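You operate a simulated robot arm through the tools that you are given. There is no shell and no other tool.

You are at the controls of a simulated robot arm. One attempt, no reset.

TASK
Wax the middle of the red-dot nail brush's back in the clamping jig.
Fine: clamp it first and leave it clamped; use the green pad and the green box; pad back on the black mat, lid shut; the other brush stays unwaxed. Set down upright: green pad. A coat counts when it lies all over at full strength: go over it till it gets no stronger.

It is judged by the outcome, as a careful person would: the job done as asked, and still so three seconds after it is handed in. It fails if anything else is knocked over, pushed out of place, dropped, spilled or broken. Lids that push on must go on centred and level and be pressed home; caps that screw on are set level and turned clockwise until they are tight.

THE ROBOT
A 6-joint arm with a two-finger parallel gripper, fixed in place. Base frame: the origin is on the floor under the middle of its stand, x ahead of it, y to its left, z up; the work surface is at about z = 0.78. Readings come in m, rad, newtons and seconds.
With the tool pointing down near the work surface it reaches from about 0.24 to 0.64 m from the base axis. Its first joint turns from -1.152 to 1.152 rad. Payload 2.7 kg.
Tool frame: the origin (TCP) lies between the finger pads and is the grasp point; the fingertips stand 0.023 m ahead of it; z points along the fingers, y is the line along which they close. Largest opening 0.094 m; finger width 0.038, thickness 0.01; the body of the gripper, 0.054 by 0.096 m, starts 0.039 m behind the TCP.
Orientation is that of the tool frame in the base frame, as [roll, pitch, yaw] about the fixed x, y, z axes, in that order (R = Rz(yaw) Ry(pitch) Rx(roll)). With the fingers straight down and closing along the base's y, the tool's x points along the base's -x, its y along +y and its z along -z.

THE INTERFACE
- The arm moves only by the tool jog_arm. Its argument "moves" is a list of rows, each a list of 6 numbers: the shift along the tool's x, y, z in cm, then the turn, a rotation vector about the tool's x, y, z in rad. In form: [[x, y, z, ax, ay, az], ...]. A call has 1 to 20 rows; each row is the pose to reach, as a shift and turn from the pose commanded when the call began, along the tool's axes at that moment. "claw" is the closure, from 0 (fully open) to 1 (shut), set as the call begins (left out, the last holds). Rows are played at 5 a second. More than 0.05 m and 0.15 rad between two rows, or a gripper value outside its range, and nothing of the call is played. Where a pose cannot be reached the arm comes as near as it can. A force on the tool above 60 N (or 10 N above the force at the start of the call, whichever is more), or a blocked arm, ends the call early, and 0.2 s more pass. Each finger travels about 0.045 m/s and halts on what it meets, pressing with about 25 N; the grip force reading is that of the motor and also rises with nothing between the fingers. The clock runs only during rows and for 0.2 s after the last one: add rows that repeat a pose to give the fingers time. It gives the time, the measured TCP pose, the force on the tool (base axes), the opening and the grip force at its end, in the units of the frame above (readings bear some noise), with the torque about the TCP (base axes, N m) and any sound that the robot's microphone picked up.
- Cameras (640 x 400 px; columns grow to the right, rows downward): "scene" is fixed at [0.0726, -0.4286, 1.4073]; the picture's right is [0.79, -0.61, 0.00], its down [-0.33, -0.43, -0.84] and it looks along [0.51, 0.67, -0.55] (base axes); focal length 325 px, centre (320, 200). "wrist" rides on the gripper at [0.086, 0.016, -0.074] in the tool frame; the picture's right is [-0.18, 0.98, 0.00], its down [-0.58, -0.11, -0.81] and it looks along [-0.79, -0.15, 0.59] (tool axes); focal length 243 px, centre (320, 200). There is no depth. A picture from a camera that has moved, and an enlarged one, comes with that camera's place and axes in the base frame and with its lens.
- capture(camera): a new picture of that camera. The clock stands still meanwhile.
- inspect(camera, box): a new picture of the part [left, top, right, bottom] of that camera's present view, enlarged. The clock stands still meanwhile.
- job_done(): hands the job in; it is judged then, once.

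Nothing tells you positions but the pictures and the camera data. Unless the task says otherwise, let go and move clear before handing in.

The tools are called as a command line: name --pt "numbers of a row" for each row, then --argument value for the rest, lists and objects as JSON in quotes. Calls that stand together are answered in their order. jog_arm: Moves the arm, as the interface text tells. Its arguments: {"type":"object","properties":{"moves":{"type":"array","items":{"type":"array","items":{"type":"number"}}},"claw":{"type":"number"}},"required":["moves"]} The other tools are called the same way: capture (camera) takes a picture; inspect (camera, box) takes an enlarged picture of a part of a camera's view; job_done () hands the job in.

At the start:

```text
t: 0.0
tcp_pos: [0.343, 0.2654, 1.1611]
tool_rot: [3.14, 0.001, 3.14]
force: [-0.1, 0.2, 0.1]
moment: [0.01, 0.0, 0.01]
opening: 0.0938
grip_force: 0.1
```

scene: 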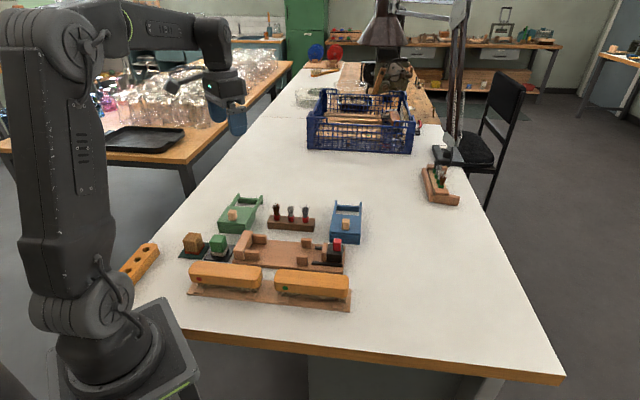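
wrist: 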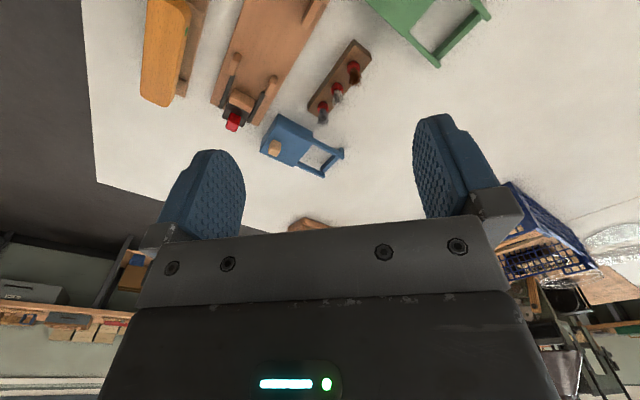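

I see a table with a jig, two brushes on a rack in front, green and blue sliding-lid boxes, two pads on a black mat. I'll take closer pictures first.

inspect --camera "scene" --box '[160, 180, 380, 318]'

inspect --camera "scene" --box '[170, 190, 280, 259]'

inspect --camera "scene" --box '[260, 190, 370, 259]'

inspect --camera "scene" --box '[180, 240, 290, 309]'

inspect --camera "scene" --box '[260, 250, 370, 319]'

capture --camera "wrist"

```text
2.90 times, centred on (270, 249) of scene
camera zoom: at [0.0726, -0.4286, 1.4073], right [0.79, -0.61, 0.0], down [-0.33, -0.43, -0.84], along [0.51, 0.67, -0.55], focal length 941 px, centre (465, 58)
```

zoom: 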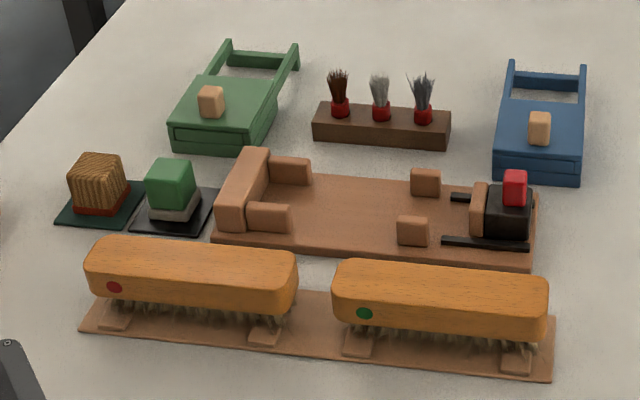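

```text
5.80 times, centred on (225, 224) of scene
camera zoom: at [0.0726, -0.4286, 1.4073], right [0.79, -0.61, 0.0], down [-0.33, -0.43, -0.84], along [0.51, 0.67, -0.55], focal length 1882 px, centre (871, 58)
```

zoom: 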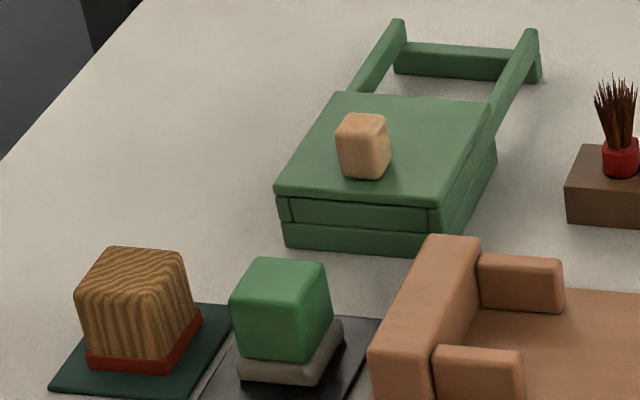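

```text
5.80 times, centred on (315, 224) of scene
camera zoom: at [0.0726, -0.4286, 1.4073], right [0.79, -0.61, 0.0], down [-0.33, -0.43, -0.84], along [0.51, 0.67, -0.55], focal length 1882 px, centre (349, 58)
```

zoom: 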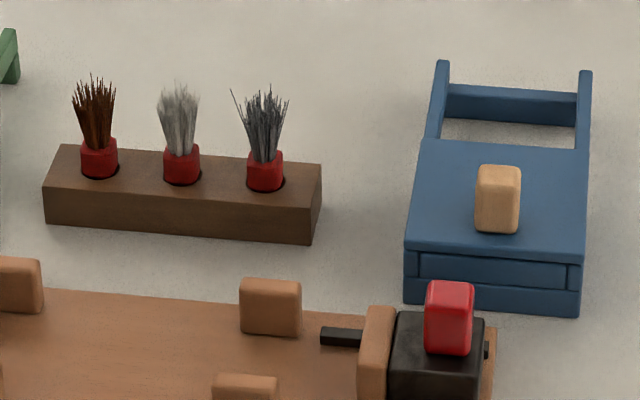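

```text
5.80 times, centred on (235, 274) of scene
camera zoom: at [0.0726, -0.4286, 1.4073], right [0.79, -0.61, 0.0], down [-0.33, -0.43, -0.84], along [0.51, 0.67, -0.55], focal length 1882 px, centre (813, -232)
```

zoom: 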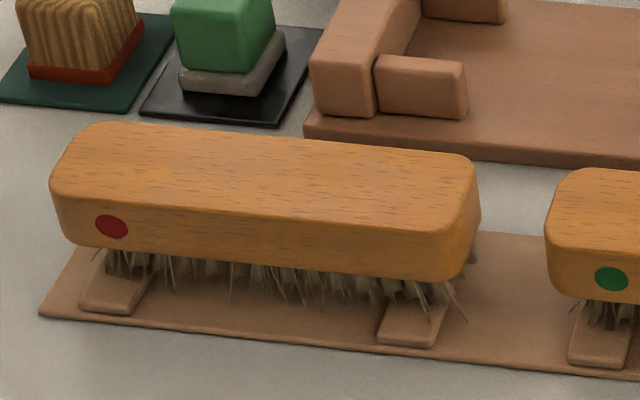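

```text
5.80 times, centred on (315, 284) of scene
camera zoom: at [0.0726, -0.4286, 1.4073], right [0.79, -0.61, 0.0], down [-0.33, -0.43, -0.84], along [0.51, 0.67, -0.55], focal length 1882 px, centre (349, -290)
```

zoom: 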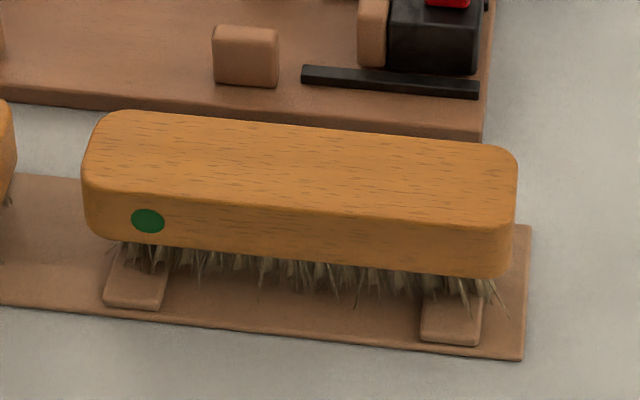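

```text
taken
camera wrist: at [0.2567, 0.2815, 1.2363], right [0.18, 0.98, 0.0], down [0.58, -0.11, 0.81], along [0.79, -0.15, -0.59], focal length 243 px, centre (320, 200)
```

wrist: 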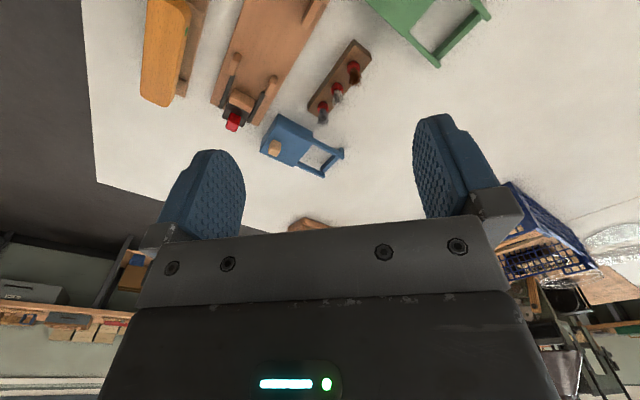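

The red-dot brush is the left one on the rack, the jig with a black carriage and red handle sits behind it, and the green box and green pad are to the left. I'll move the wrist camera to the left end and look along the jig for accurate positions.

jog_arm --pt "2 0.4 0.2 0 0 0.127" --pt "4 0.8 0.4 0 0 0.254" --pt "6 1.2 0.6 0 0 0.381" --pt "8 1.6 0.8 0 0 0.508" --pt "10 2.0 1.0 0 0 0.635" --pt "11.3 2.5 1.1 0 0 0.76" --pt "11.3 2.5 1.1 0 0 0.76" --claw 0

capture --camera "wrist"

```text
t: 1.6
tcp_pos: [0.23, 0.2902, 1.15]
tool_rot: [3.139, -0.001, 2.379]
force: [0.4, 0.8, 0.0]
moment: [0.0, 0.02, 0.01]
opening: 0.0942
grip_force: 0.0
```

```text
taken
camera wrist: at [0.1794, 0.3616, 1.226], right [0.81, 0.58, 0.0], down [0.34, -0.48, 0.81], along [0.47, -0.65, -0.59], focal length 243 px, centre (320, 200)
```

wrist: 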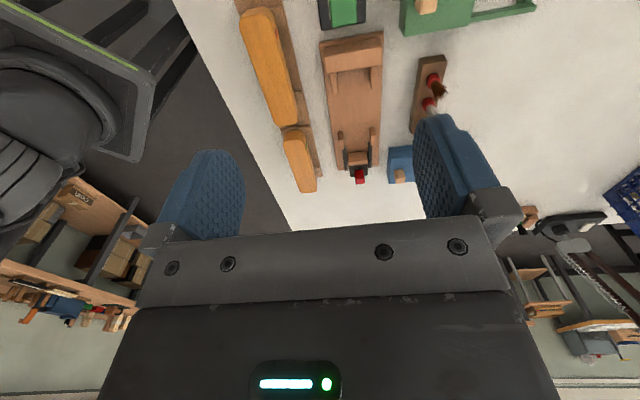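

The jig is now straight ahead in the wrist view; I'll tilt the camera further down to see the work items in full.

jog_arm --pt "0 0 0 0 0.14 0" --pt "0 0 0 0 0.28 0" --pt "0 0 0 0 0.42 0" --pt "0 0 0 0 0.55 0" --pt "0 0 0 0 0.55 0"

capture --camera "wrist"

```text
t: 2.8
tcp_pos: [0.2299, 0.2904, 1.1499]
tool_rot: [3.14, -0.552, 2.383]
force: [0.0, -0.6, -0.7]
moment: [0.02, 0.01, 0.0]
opening: 0.0941
grip_force: 0.1
```

```text
taken
camera wrist: at [0.2167, 0.3262, 1.2591], right [0.79, 0.6, -0.09], down [0.59, -0.71, 0.38], along [0.16, -0.36, -0.92], focal length 243 px, centre (320, 200)
```

wrist: 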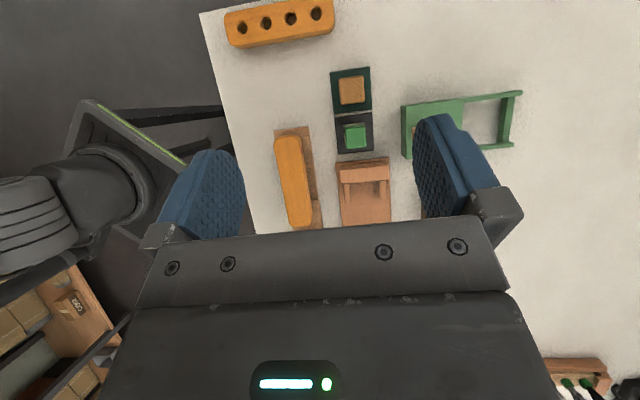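

The overhead view works; I'll zoom into it and then shift along the jig to see the clamp end.

inspect --camera "wrist" --box '[220, 50, 440, 188]'

inspect --camera "wrist" --box '[250, 120, 410, 220]'

inspect --camera "wrist" --box '[310, 50, 470, 150]'

```text
2.90 times, centred on (330, 119) of wrist
camera zoom: at [0.2167, 0.3262, 1.2591], right [0.79, 0.6, -0.09], down [0.59, -0.71, 0.38], along [0.16, -0.36, -0.92], focal length 703 px, centre (291, 435)
```

zoom: 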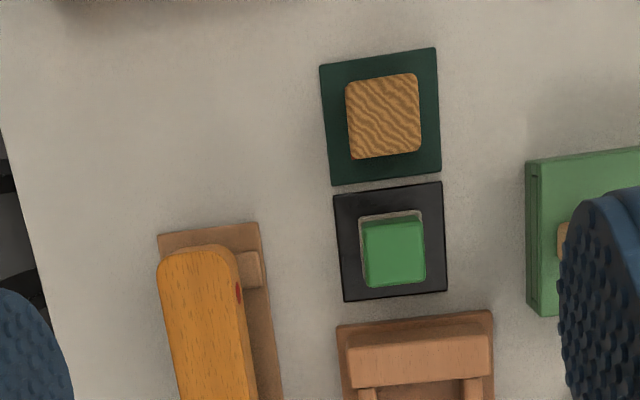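

```text
4.00 times, centred on (330, 170) of wrist
camera zoom: at [0.2167, 0.3262, 1.2591], right [0.79, 0.6, -0.09], down [0.59, -0.71, 0.38], along [0.16, -0.36, -0.92], focal length 970 px, centre (280, 320)
```

zoom: 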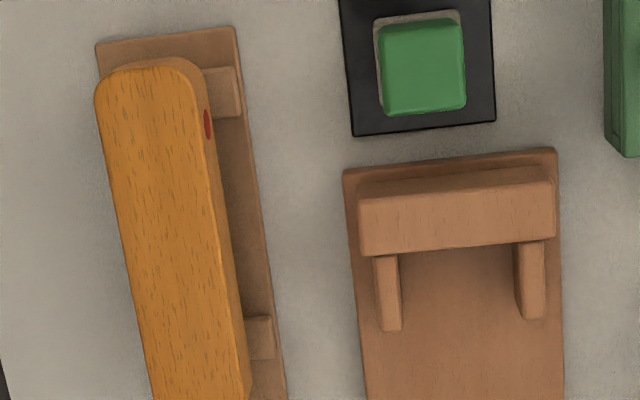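

```text
4.00 times, centred on (390, 100) of wrist
camera zoom: at [0.2167, 0.3262, 1.2591], right [0.79, 0.6, -0.09], down [0.59, -0.71, 0.38], along [0.16, -0.36, -0.92], focal length 970 px, centre (40, 600)
```

zoom: 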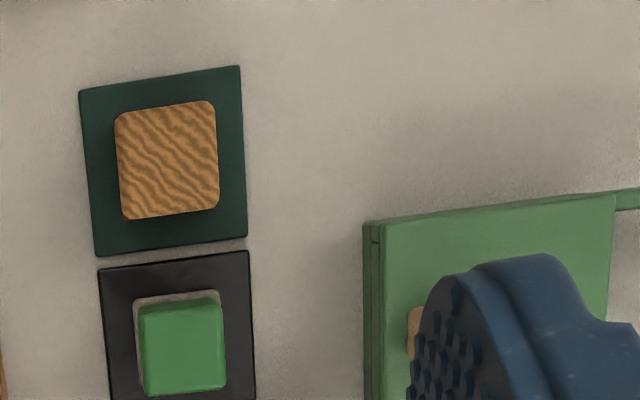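

Pad and mat measured (mat centre about (0.270, 0.291)). Now I shift to look down at the clamp end.

jog_arm --pt "-3.84 0.56 -2.37 0 0 0" --pt "-7.69 1.12 -4.73 0 0 0" --pt "-11.53 1.68 -7.1 0 0 0" --pt "-15.38 2.24 -9.47 0 0 0" --pt "-19.22 2.8 -11.84 0 0 0" --pt "-23.07 3.36 -14.2 0 0 0" --pt "-26.9 3.92 -16.57 0 0 0" --pt "-30.76 4.48 -18.94 0 0 0" --pt "-30.76 4.48 -18.94 0 0 0"

capture --camera "wrist"

```text
t: 4.8
tcp_pos: [0.5083, 0.0731, 1.1406]
tool_rot: [3.139, -0.549, 2.382]
force: [-0.3, 0.3, 0.4]
moment: [-0.01, 0.0, 0.01]
opening: 0.094
grip_force: 0.0
out of reach, approached as far as the arm can: row 8, 9
```

```text
taken
camera wrist: at [0.4954, 0.109, 1.2489], right [0.79, 0.6, -0.09], down [0.59, -0.71, 0.38], along [0.17, -0.36, -0.92], focal length 243 px, centre (320, 200)
```

wrist: 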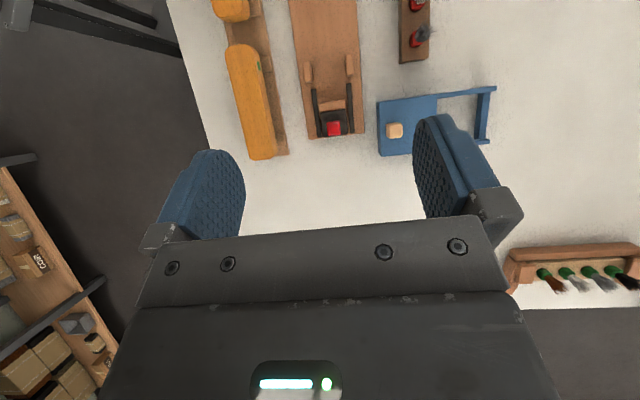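

inspect --camera "wrist" --box '[220, 0, 440, 138]'

inspect --camera "wrist" --box '[280, 50, 400, 150]'

inspect --camera "scene" --box '[290, 220, 370, 270]'

```text
2.90 times, centred on (330, 69) of wrist
camera zoom: at [0.4954, 0.109, 1.2489], right [0.79, 0.6, -0.09], down [0.59, -0.71, 0.38], along [0.17, -0.36, -0.92], focal length 703 px, centre (291, 580)
```

zoom: 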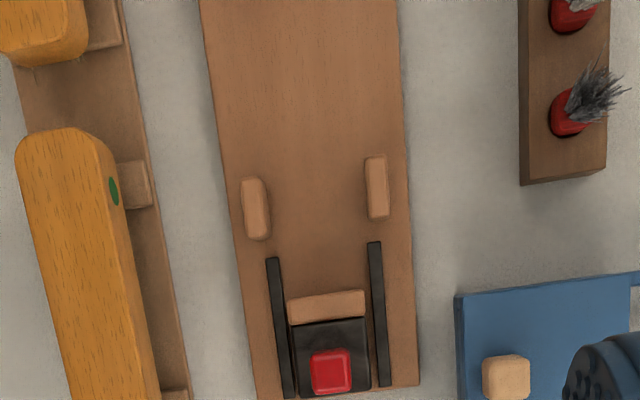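

```text
4.00 times, centred on (340, 100) of wrist
camera zoom: at [0.4954, 0.109, 1.2489], right [0.79, 0.6, -0.09], down [0.59, -0.71, 0.38], along [0.17, -0.36, -0.92], focal length 970 px, centre (240, 600)
```

zoom: 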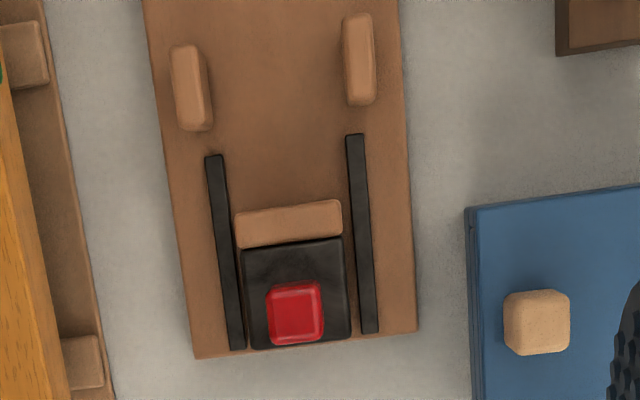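

```text
8.00 times, centred on (330, 245) of scene
camera zoom: at [0.0726, -0.4286, 1.4073], right [0.79, -0.61, 0.0], down [-0.33, -0.43, -0.84], along [0.51, 0.67, -0.55], focal length 2597 px, centre (240, -160)
```

zoom: 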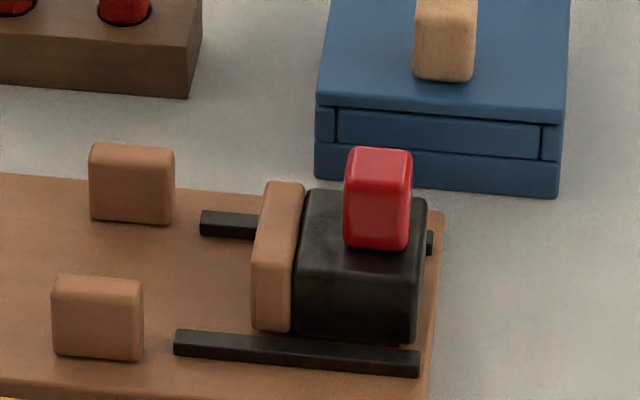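

The jig is a 0.30 × 0.10 m board at −45°, with a sliding jaw carrying a red knob. I'll zoom in on the scene camera for heights of the brush, jig and pad.

inspect --camera "scene" --box '[184, 255, 232, 305]'

inspect --camera "scene" --box '[226, 260, 274, 310]'

inspect --camera "scene" --box '[228, 226, 276, 276]'

inspect --camera "scene" --box '[300, 232, 348, 282]'

inspect --camera "scene" --box '[178, 226, 238, 266]'

```text
8.00 times, centred on (208, 280) of scene
camera zoom: at [0.0726, -0.4286, 1.4073], right [0.79, -0.61, 0.0], down [-0.33, -0.43, -0.84], along [0.51, 0.67, -0.55], focal length 2597 px, centre (1216, -440)
```

zoom: 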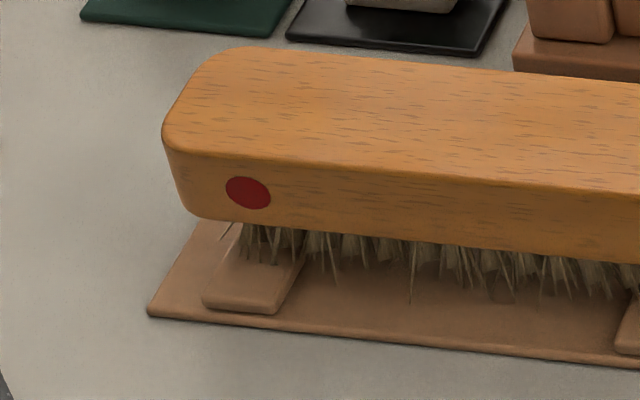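

```text
8.00 times, centred on (250, 285) of scene
camera zoom: at [0.0726, -0.4286, 1.4073], right [0.79, -0.61, 0.0], down [-0.33, -0.43, -0.84], along [0.51, 0.67, -0.55], focal length 2597 px, centre (880, -480)
```

zoom: 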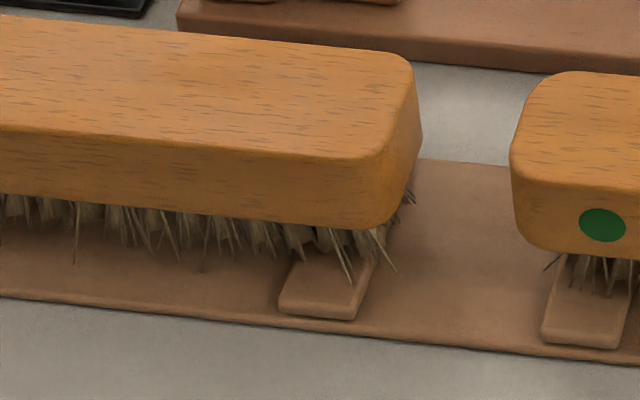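

```text
8.00 times, centred on (252, 251) of scene
camera zoom: at [0.0726, -0.4286, 1.4073], right [0.79, -0.61, 0.0], down [-0.33, -0.43, -0.84], along [0.51, 0.67, -0.55], focal length 2597 px, centre (864, -208)
```

zoom: 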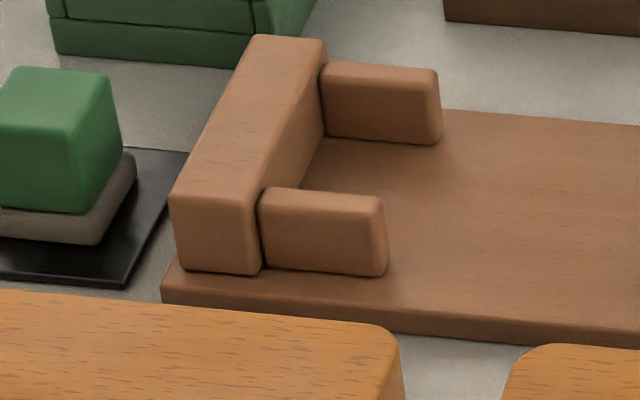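

```text
8.00 times, centred on (324, 257) of scene
camera zoom: at [0.0726, -0.4286, 1.4073], right [0.79, -0.61, 0.0], down [-0.33, -0.43, -0.84], along [0.51, 0.67, -0.55], focal length 2597 px, centre (288, -256)
```

zoom: 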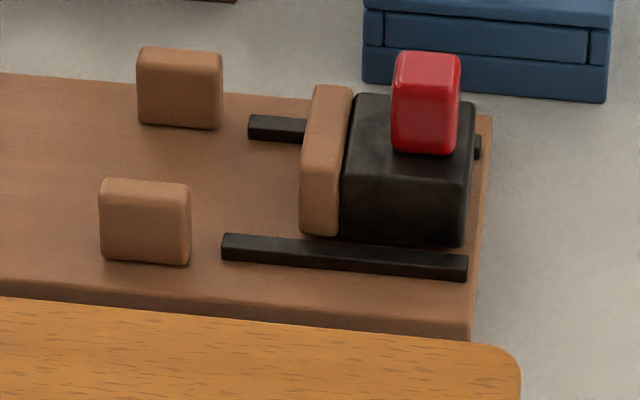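

```text
10.00 times, centred on (208, 246) of scene
camera zoom: at [0.0726, -0.4286, 1.4073], right [0.79, -0.61, 0.0], down [-0.33, -0.43, -0.84], along [0.51, 0.67, -0.55], focal length 3246 px, centre (1440, -260)
```

zoom: 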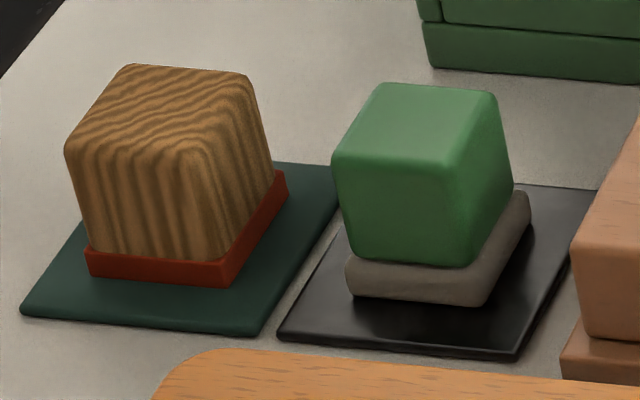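

The red-dot brush top seems to span (0.178, 0.220)–(0.300, 0.095) at z≈0.838, with the jig centre about (0.4185, 0.156). I'll go upright and hover above the red-dot brush.

jog_arm --pt "1.46 -1.54 3.68 0 -0.07 0" --pt "2.93 -3.09 7.36 0 -0.14 0" --pt "4.4 -4.63 11.04 0 -0.21 0" --pt "5.86 -6.18 14.72 0 -0.28 0" --pt "7.32 -7.72 18.4 0 -0.35 0" --pt "8.79 -9.27 22.08 0 -0.42 0" --pt "10.26 -10.8 25.76 0 -0.49 0" --pt "11.72 -12.36 29.44 0 -0.549 0" --pt "11.72 -12.36 29.44 0 -0.549 0"

capture --camera "wrist"

capture --camera "scene"

```text
t: 6.8
tcp_pos: [0.2369, 0.1626, 0.9525]
tool_rot: [3.14, -0.001, 2.381]
force: [-1.0, -0.3, 0.0]
moment: [0.0, -0.02, 0.01]
opening: 0.094
grip_force: 0.2
```

```text
taken
camera wrist: at [0.1874, 0.2337, 1.0266], right [0.81, 0.59, 0.0], down [0.35, -0.48, 0.81], along [0.47, -0.65, -0.59], focal length 243 px, centre (320, 200)
```

wrist: 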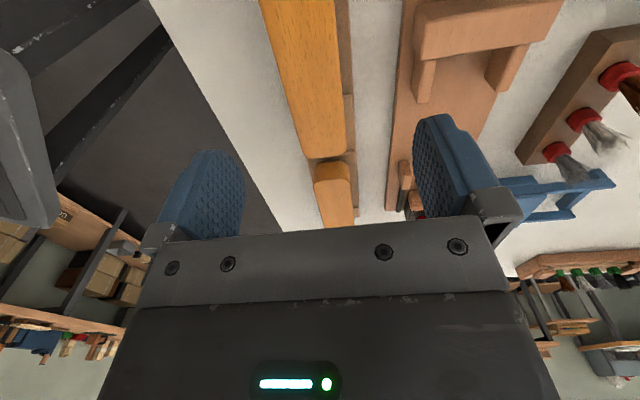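

```text
taken
```

scene: 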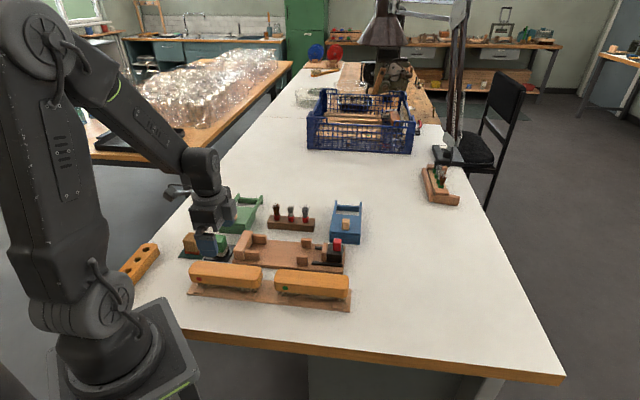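

I'm above the red-dot brush; zooming to align precisely.

inspect --camera "wrist" --box '[240, 0, 400, 100]'

inspect --camera "wrist" --box '[260, 90, 400, 178]'

```text
4.00 times, centred on (320, 50) of wrist
camera zoom: at [0.1874, 0.2337, 1.0266], right [0.81, 0.59, 0.0], down [0.35, -0.48, 0.81], along [0.47, -0.65, -0.59], focal length 970 px, centre (320, 800)
```

zoom: 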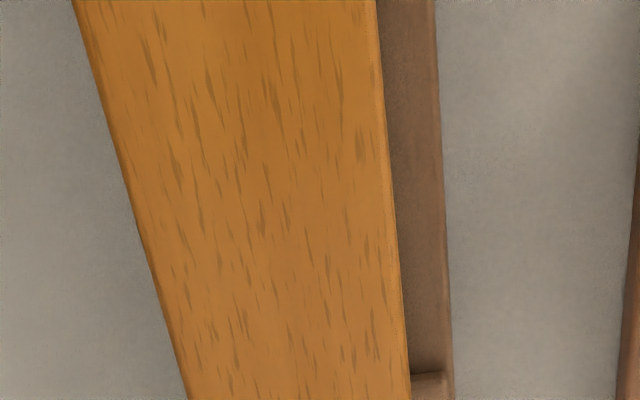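

```text
4.55 times, centred on (330, 134) of wrist
camera zoom: at [0.1874, 0.2337, 1.0266], right [0.81, 0.59, 0.0], down [0.35, -0.48, 0.81], along [0.47, -0.65, -0.59], focal length 1103 px, centre (274, 500)
```

zoom: 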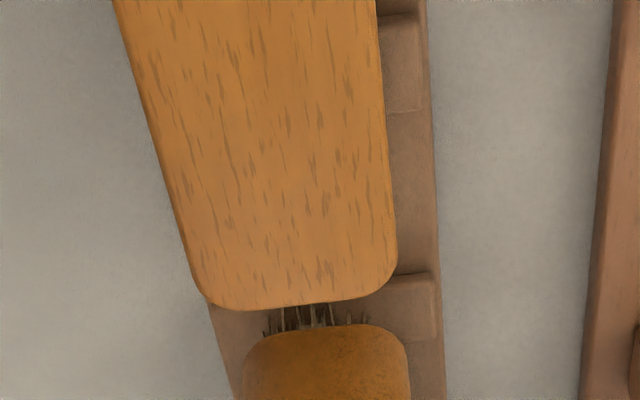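

The brush lies at −45°, about 46 mm wide and 177 mm long, centre (0.2366, 0.1533). I'll align yaw and come down just above it.

jog_arm --pt "-0.3 -0.35 3.0 0 0 0.012" --pt "-0.62 -0.69 6.0 0 0 0.025" --pt "-0.62 -0.69 7.75 0 0 0.025" --pt "-0.62 -0.69 7.75 0 0 0.025"

capture --camera "wrist"

inspect --camera "scene" --box '[150, 210, 310, 310]'

```text
t: 7.8
tcp_pos: [0.2384, 0.1503, 0.8742]
tool_rot: [3.141, -0.002, 2.356]
force: [0.3, 0.3, 0.4]
moment: [-0.01, 0.06, -0.01]
opening: 0.094
grip_force: 0.1
```

```text
taken
camera wrist: at [0.1896, 0.2236, 0.9485], right [0.83, 0.56, 0.0], down [0.33, -0.49, 0.81], along [0.46, -0.66, -0.59], focal length 243 px, centre (320, 200)
```

wrist: 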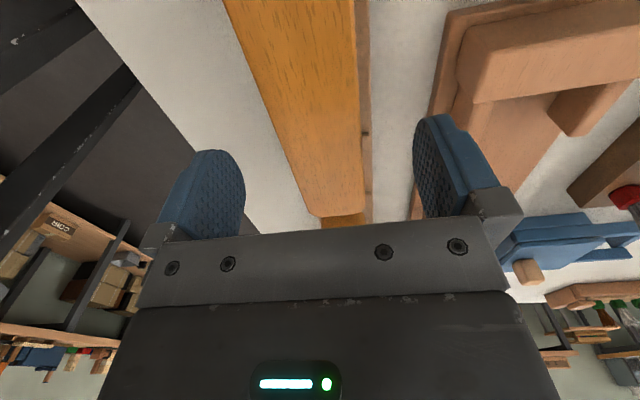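

```text
4.00 times, centred on (230, 260) of scene
camera zoom: at [0.0726, -0.4286, 1.4073], right [0.79, -0.61, 0.0], down [-0.33, -0.43, -0.84], along [0.51, 0.67, -0.55], focal length 1299 px, centre (680, -40)
```

zoom: 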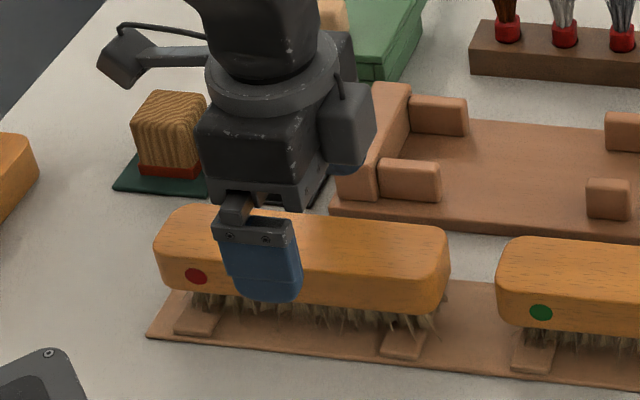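

The fingers straddle the brush well. I'll lower so the fingertips pass below the wood, then close.

jog_arm --pt "0.2 -0.1 1.6 0 0 0" --pt "0.34 -0.1 3.2 0 0 0" --pt "0.34 -0.1 4.8 0 0 0" --pt "0.34 -0.1 4.8 0 0 0"

inspect --camera "scene" --box '[170, 225, 290, 315]'

```text
t: 8.8
tcp_pos: [0.2362, 0.1536, 0.8253]
tool_rot: [3.14, -0.002, 2.355]
force: [-0.3, -0.2, 0.4]
moment: [0.02, 0.01, 0.0]
opening: 0.0938
grip_force: 0.0
```

```text
4.44 times, centred on (230, 270) of scene
camera zoom: at [0.0726, -0.4286, 1.4073], right [0.79, -0.61, 0.0], down [-0.33, -0.43, -0.84], along [0.51, 0.67, -0.55], focal length 1443 px, centre (720, -111)
```

zoom: 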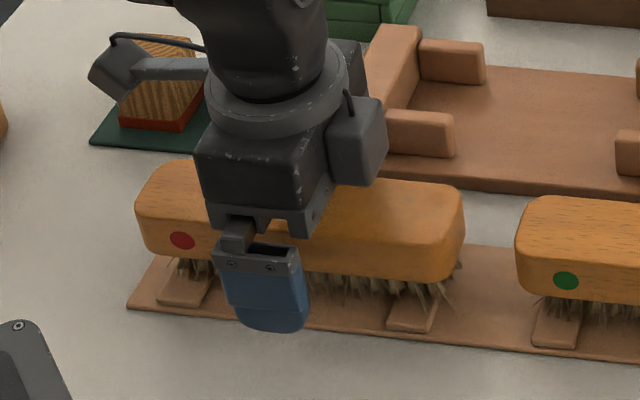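

Position matches the brush centre; closing the gripper now.

jog_arm --pt "0 0 0 0 0 0" --pt "0 0 0 0 0 0" --pt "0 0 0 0 0 0" --pt "0 0 0 0 0 0" --pt "0 0 0 0 0 0" --pt "0 0 0 0 0 0" --claw 1

capture --camera "wrist"

inspect --camera "scene" --box '[170, 225, 290, 315]'

```text
t: 10.2
tcp_pos: [0.2358, 0.1522, 0.8254]
tool_rot: [3.14, -0.001, 2.357]
force: [-0.1, -0.1, -0.6]
moment: [-0.03, 0.07, -0.02]
opening: 0.0457
grip_force: 24.7
```

```text
taken
camera wrist: at [0.1873, 0.2263, 0.9004], right [0.83, 0.56, 0.0], down [0.33, -0.49, 0.81], along [0.46, -0.66, -0.59], focal length 243 px, centre (320, 200)
```

wrist: 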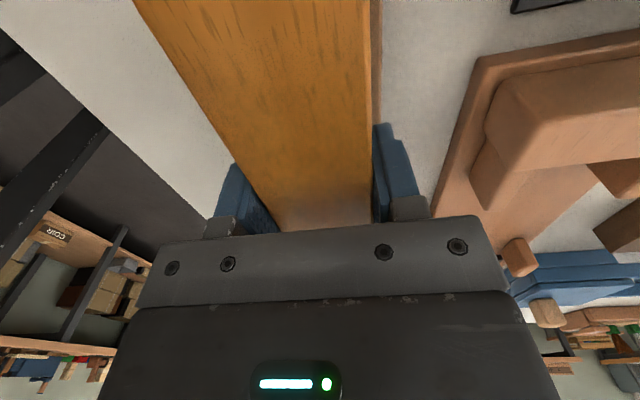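

```text
4.44 times, centred on (230, 270) of scene
camera zoom: at [0.0726, -0.4286, 1.4073], right [0.79, -0.61, 0.0], down [-0.33, -0.43, -0.84], along [0.51, 0.67, -0.54], focal length 1443 px, centre (720, -111)
```

zoom: 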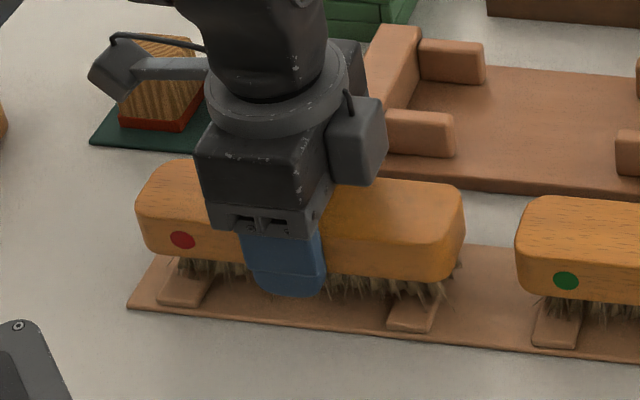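

Gripped at 45.7 mm. Lifting straight up and then moving over the jig seat.

jog_arm --pt "0 0 -1.5 0 0 0" --pt "0 0 -4.0 0 0 0" --pt "0 0 -7.0 0 0 0" --pt "0 0 -10.0 0 0 0" --pt "0 0 -10.0 0 0 0" --claw 1

capture --camera "wrist"

inspect --camera "scene" --box '[150, 195, 310, 315]'

```text
t: 11.4
tcp_pos: [0.2361, 0.1527, 0.9258]
tool_rot: [3.14, -0.003, 2.354]
force: [-0.4, -0.4, -1.7]
moment: [0.02, 0.03, 0.01]
opening: 0.0458
grip_force: 24.7
```

```text
taken
camera wrist: at [0.1881, 0.2264, 1.0009], right [0.83, 0.56, 0.0], down [0.33, -0.49, 0.81], along [0.46, -0.66, -0.59], focal length 243 px, centre (320, 200)
```

wrist: 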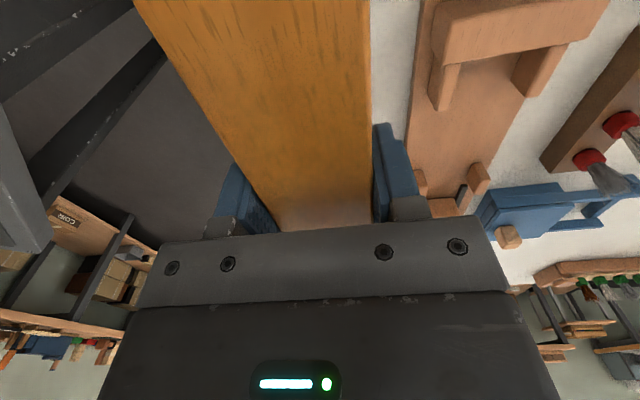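

```text
3.33 times, centred on (230, 255) of scene
camera zoom: at [0.0726, -0.4286, 1.4073], right [0.79, -0.61, 0.0], down [-0.33, -0.43, -0.84], along [0.51, 0.67, -0.55], focal length 1082 px, centre (620, 17)
```

zoom: 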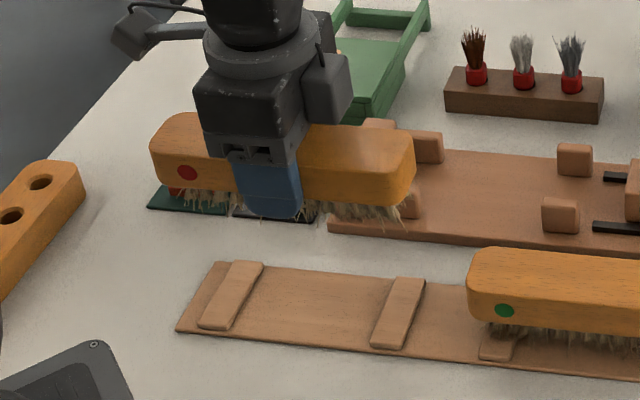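

The brush is held level. Moving across to hover above the jig seat (centre about L=0.164, W=0.4065 along the 45° axes).

jog_arm --pt "-2.1 2.63 0 0 0 0" --pt "-4.2 5.27 0 0 0 0" --pt "-6.3 7.9 0 0 0 0" --pt "-8.4 10.5 0 0 0 0" --pt "-10.49 13.17 0 0 0 0" --pt "-10.49 13.17 0 0 0 0" --claw 1

capture --camera "wrist"

inspect --camera "scene" --box '[200, 180, 360, 300]'

```text
t: 12.8
tcp_pos: [0.4042, 0.1708, 0.9246]
tool_rot: [3.139, -0.001, 2.355]
force: [-0.4, 1.1, -2.3]
moment: [-0.01, 0.02, 0.03]
opening: 0.0456
grip_force: 24.7
```

```text
taken
camera wrist: at [0.3549, 0.2436, 1.0], right [0.83, 0.56, 0.0], down [0.33, -0.49, 0.81], along [0.46, -0.66, -0.59], focal length 243 px, centre (320, 200)
```

wrist: 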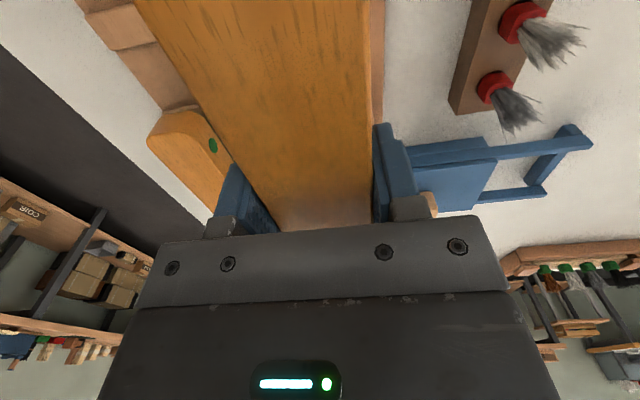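

```text
3.33 times, centred on (280, 240) of scene
camera zoom: at [0.0726, -0.4286, 1.4073], right [0.79, -0.61, 0.0], down [-0.33, -0.43, -0.84], along [0.51, 0.67, -0.55], focal length 1082 px, centre (453, 67)
```

zoom: 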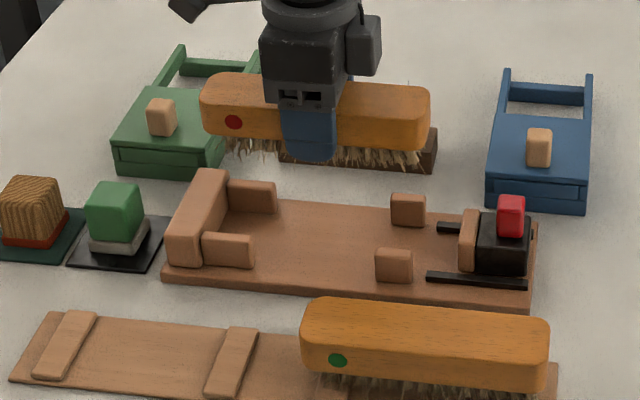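

The brush hovers over the jig. I'll lower to just above the guides and check alignment.

jog_arm --pt "0 0 1.7 0 0 0" --pt "0 0 3.4 0 0 0" --pt "0 0 5.0 0 0 0" --pt "0 0 5.0 0 0 0" --claw 1

capture --camera "wrist"

inspect --camera "scene" --box '[230, 205, 294, 255]'

inspect --camera "scene" --box '[285, 215, 349, 265]'

```text
t: 13.8
tcp_pos: [0.4026, 0.1716, 0.8718]
tool_rot: [3.14, -0.001, 2.356]
force: [-0.1, 0.0, -1.9]
moment: [-0.01, 0.0, -0.03]
opening: 0.0459
grip_force: 24.6
```

```text
taken
camera wrist: at [0.3557, 0.2447, 0.9492], right [0.83, 0.56, 0.0], down [0.33, -0.49, 0.81], along [0.46, -0.66, -0.59], focal length 243 px, centre (320, 200)
```

wrist: 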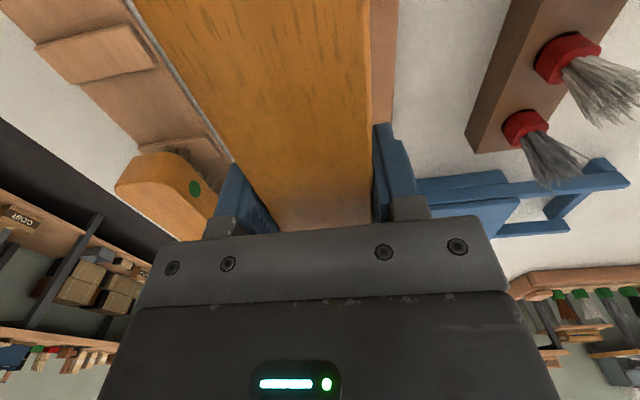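

```text
8.00 times, centred on (262, 230) of scene
camera zoom: at [0.0726, -0.4286, 1.4073], right [0.79, -0.61, 0.0], down [-0.33, -0.43, -0.84], along [0.51, 0.67, -0.55], focal length 2597 px, centre (784, -40)
```

zoom: 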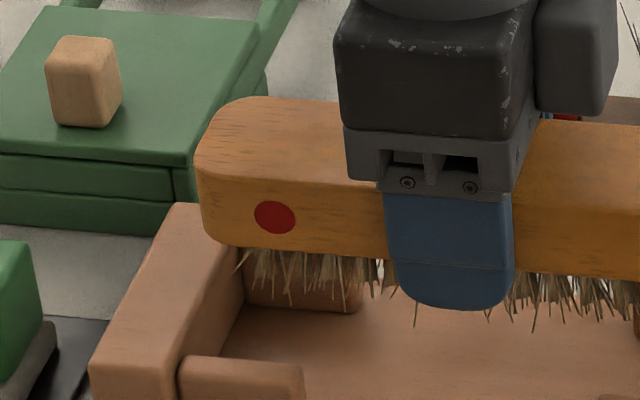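

```text
8.00 times, centred on (317, 240) of scene
camera zoom: at [0.0726, -0.4286, 1.4073], right [0.79, -0.61, 0.0], down [-0.33, -0.43, -0.84], along [0.51, 0.67, -0.55], focal length 2597 px, centre (344, -120)
```

zoom: 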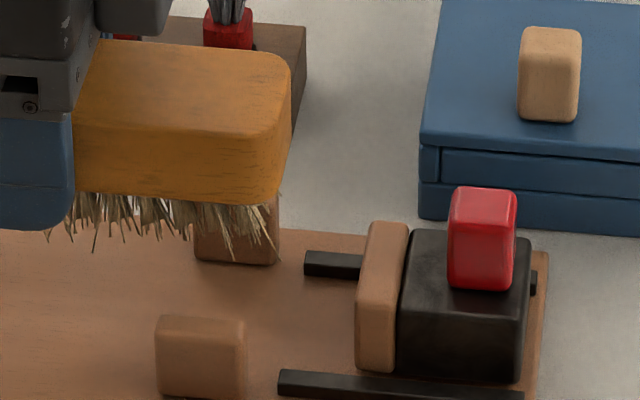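

By triangulation the brush clears the stop by ~7 mm and is centred in the guide channel within 1 mm. Lowering into the seat.

jog_arm --pt "0 0.1 1.0 0 0 0" --pt "0 0.1 2.0 0 0 0" --pt "0 0.1 3.0 0 0 0" --pt "0 0.1 3.8 0 0 0" --pt "0 0.1 4.3 0 0 0" --pt "0 0.1 4.3 0 0 0" --claw 1

inspect --camera "scene" --box '[225, 215, 305, 275]'

inspect --camera "scene" --box '[275, 215, 355, 275]'

```text
t: 15.2
tcp_pos: [0.4036, 0.1727, 0.8315]
tool_rot: [-3.141, -0.002, 2.358]
force: [-0.3, -0.6, -1.6]
moment: [0.0, 0.01, -0.02]
opening: 0.0459
grip_force: 24.6
```

```text
6.67 times, centred on (265, 245) of scene
camera zoom: at [0.0726, -0.4286, 1.4073], right [0.79, -0.61, 0.0], down [-0.33, -0.43, -0.84], along [0.51, 0.67, -0.55], focal length 2164 px, centre (687, -100)
```

zoom: 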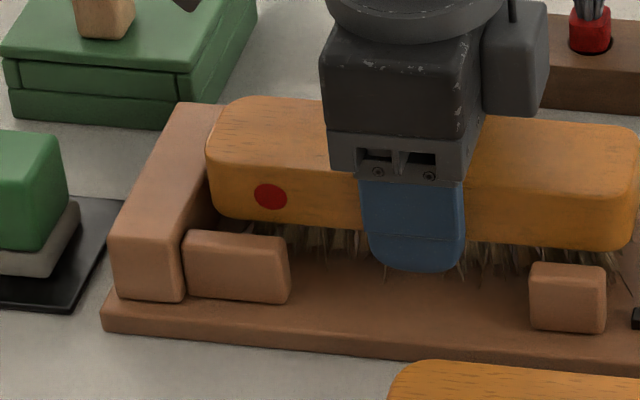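

```text
6.67 times, centred on (315, 245) of scene
camera zoom: at [0.0726, -0.4286, 1.4073], right [0.79, -0.61, 0.0], down [-0.33, -0.43, -0.84], along [0.51, 0.67, -0.55], focal length 2164 px, centre (353, -100)
```

zoom: 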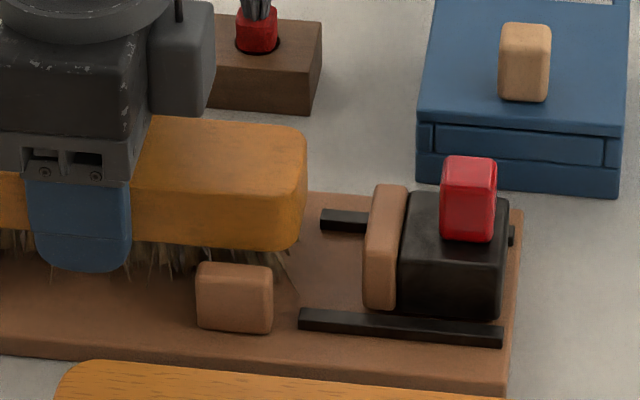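

The brush is between the guides. Lowering gently to contact.

jog_arm --pt "0 0 0.2 0 0 0" --pt "0 0 0.4 0 0 0" --pt "0 0 0.4 0 0 0" --claw 1

```text
t: 16.0
tcp_pos: [0.4044, 0.1742, 0.8295]
tool_rot: [3.139, -0.002, 2.356]
force: [-0.1, 0.3, -2.3]
moment: [-0.03, -0.01, 0.04]
opening: 0.0457
grip_force: 25.6
```

jog_arm --pt "0 0 0.15 0 0 0" --pt "0 0 0.3 0 0 0" --pt "0 0 0.3 0 0 0" --claw 1

```text
t: 16.8
tcp_pos: [0.4049, 0.1724, 0.8255]
tool_rot: [3.138, 0.0, 2.356]
force: [-6.1, 0.6, 20.5]
moment: [-0.27, 0.28, -0.07]
opening: 0.0462
grip_force: 25.2
```

Contact with the board (20 N up). I'll back off 1 mm and open the fingers.

jog_arm --pt "0 0 -0.1 0 0 0" --pt "0 0 -0.1 0 0 0" --claw 1

jog_arm --pt "0 0 0 0 0 0" --pt "0 0 0 0 0 0" --pt "0 0 0 0 0 0" --claw 0.25

inspect --camera "scene" --box '[225, 205, 353, 285]'

```text
t: 17.4
tcp_pos: [0.4046, 0.1722, 0.8249]
tool_rot: [3.138, 0.0, 2.355]
force: [0.5, 2.8, 5.3]
moment: [-0.12, -0.15, 0.1]
opening: 0.0458
grip_force: 24.8
```

```text
t: 18.2
tcp_pos: [0.4033, 0.1739, 0.8256]
tool_rot: [3.14, -0.002, 2.356]
force: [-0.6, 0.7, -0.1]
moment: [-0.01, -0.04, -0.02]
opening: 0.0701
grip_force: 0.0
```

```text
5.00 times, centred on (289, 245) of scene
camera zoom: at [0.0726, -0.4286, 1.4073], right [0.79, -0.61, 0.0], down [-0.33, -0.43, -0.84], along [0.51, 0.67, -0.55], focal length 1623 px, centre (475, -25)
```

zoom: 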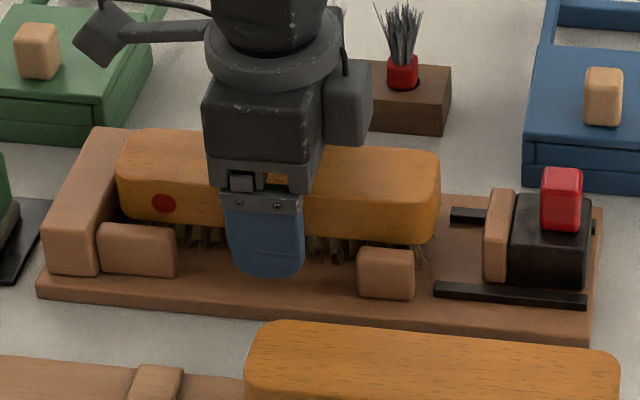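

The brush is seated. I'll rise clear and move over the red knob of the jaw.

jog_arm --pt "0 0 -2.0 0 0 0" --pt "0 0 -5.0 0 0 0" --pt "0 0 -9.5 0 0 0" --pt "-4.0 0 -10.5 0 0 0" --pt "-8.0 0 -10.5 0 0 0" --pt "-12.0 0 -10.5 0 0 0" --pt "-15.0 0 -10.5 0 0 0" --pt "-15.0 0 -10.5 0 0 0" --claw 0.25

capture --camera "wrist"

inspect --camera "scene" --box '[225, 205, 353, 285]'

```text
t: 20.0
tcp_pos: [0.5091, 0.0678, 0.9296]
tool_rot: [3.141, -0.003, 2.357]
force: [0.2, -0.3, 0.5]
moment: [0.03, -0.01, -0.02]
opening: 0.0707
grip_force: 0.1
```

```text
taken
camera wrist: at [0.461, 0.1401, 1.005], right [0.83, 0.56, 0.0], down [0.33, -0.49, 0.81], along [0.46, -0.66, -0.59], focal length 243 px, centre (320, 200)
```

wrist: 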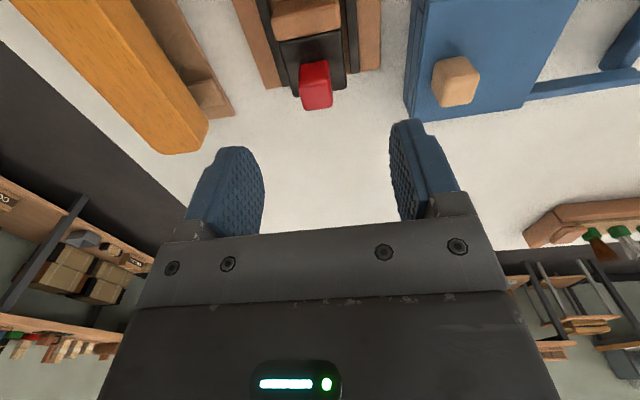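

```text
5.00 times, centred on (289, 245) of scene
camera zoom: at [0.0726, -0.4286, 1.4073], right [0.79, -0.61, 0.0], down [-0.33, -0.43, -0.84], along [0.51, 0.67, -0.55], focal length 1623 px, centre (475, -25)
```

zoom: 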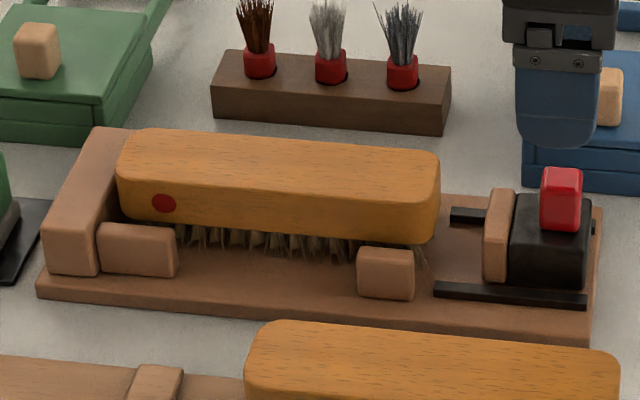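

inspect --camera "wrist" --box '[270, 30, 370, 120]'

```text
4.44 times, centred on (320, 75) of wrist
camera zoom: at [0.461, 0.1401, 1.005], right [0.83, 0.56, 0.0], down [0.33, -0.49, 0.81], along [0.46, -0.66, -0.59], focal length 1078 px, centre (320, 756)
```

zoom: 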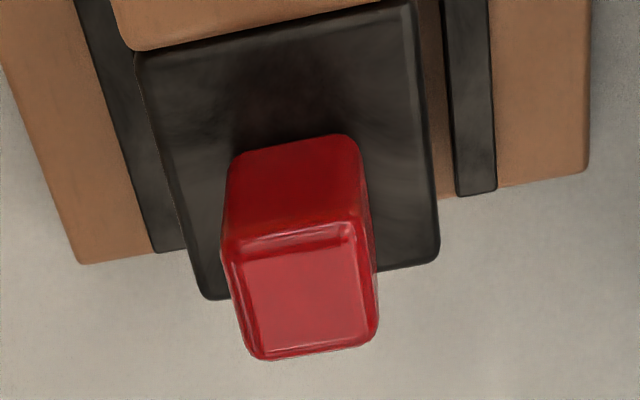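

The knob is right under the TCP (L≈0.312, W≈0.407, top ≈0.857). I'll descend and grip it.

jog_arm --pt "0 -0.12 2.5 0 0 0" --pt "0 -0.12 5.0 0 0 0" --pt "0 -0.12 7.1 0 0 0" --pt "0 -0.12 7.1 0 0 0" --claw 0.25

inspect --camera "scene" --box '[290, 200, 370, 270]'

capture --camera "wrist"

```text
t: 21.0
tcp_pos: [0.5084, 0.0662, 0.8602]
tool_rot: [3.141, -0.003, 2.355]
force: [-0.1, 0.6, -0.1]
moment: [0.01, -0.03, 0.0]
opening: 0.0703
grip_force: 0.0
```

```text
5.71 times, centred on (330, 235) of scene
camera zoom: at [0.0726, -0.4286, 1.4073], right [0.79, -0.61, 0.0], down [-0.33, -0.43, -0.84], along [0.51, 0.67, -0.55], focal length 1855 px, centre (263, 0)
```

zoom: 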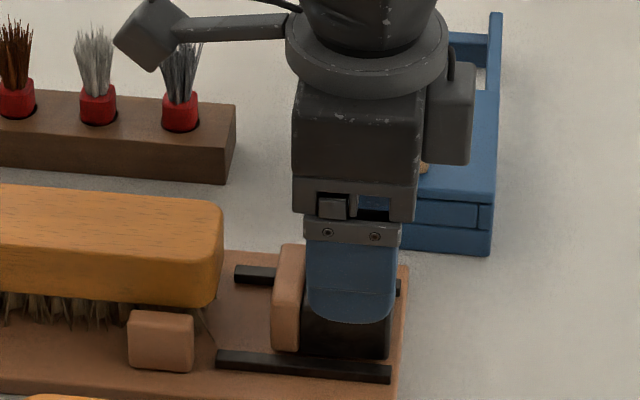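

```text
taken
camera wrist: at [0.4598, 0.1392, 0.9351], right [0.83, 0.56, 0.0], down [0.33, -0.49, 0.81], along [0.46, -0.66, -0.59], focal length 243 px, centre (320, 200)
```

wrist: 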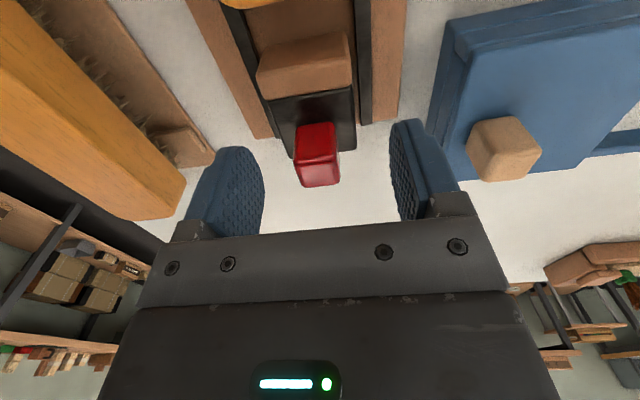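

jog_arm --pt "0 0 0 0 0 0" --pt "0 0 0 0 0 0" --pt "0 0 0 0 0 0" --pt "0 0 0 0 0 0" --pt "0 0 0 0 0 0" --pt "0 0 0 0 0 0" --claw 1

inspect --camera "scene" --box '[270, 200, 370, 280]'

```text
t: 22.4
tcp_pos: [0.509, 0.0645, 0.8597]
tool_rot: [-3.14, -0.003, 2.355]
force: [-11.2, -11.8, 5.1]
moment: [0.11, 0.47, 0.04]
opening: 0.0218
grip_force: 44.8
```

```text
5.00 times, centred on (320, 240) of scene
camera zoom: at [0.0722, -0.4289, 1.4072], right [0.79, -0.61, 0.0], down [-0.33, -0.43, -0.84], along [0.51, 0.67, -0.54], focal length 1623 px, centre (320, 0)
```

zoom: 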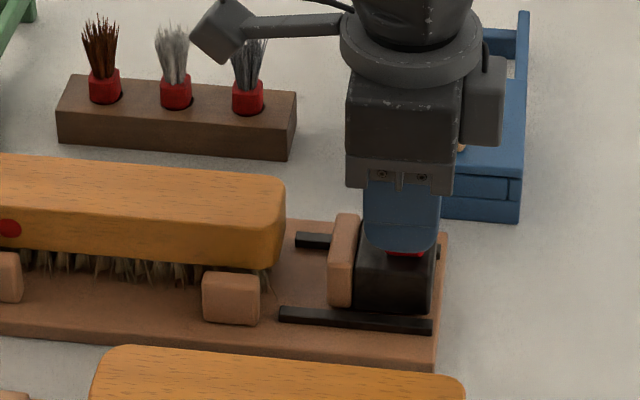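

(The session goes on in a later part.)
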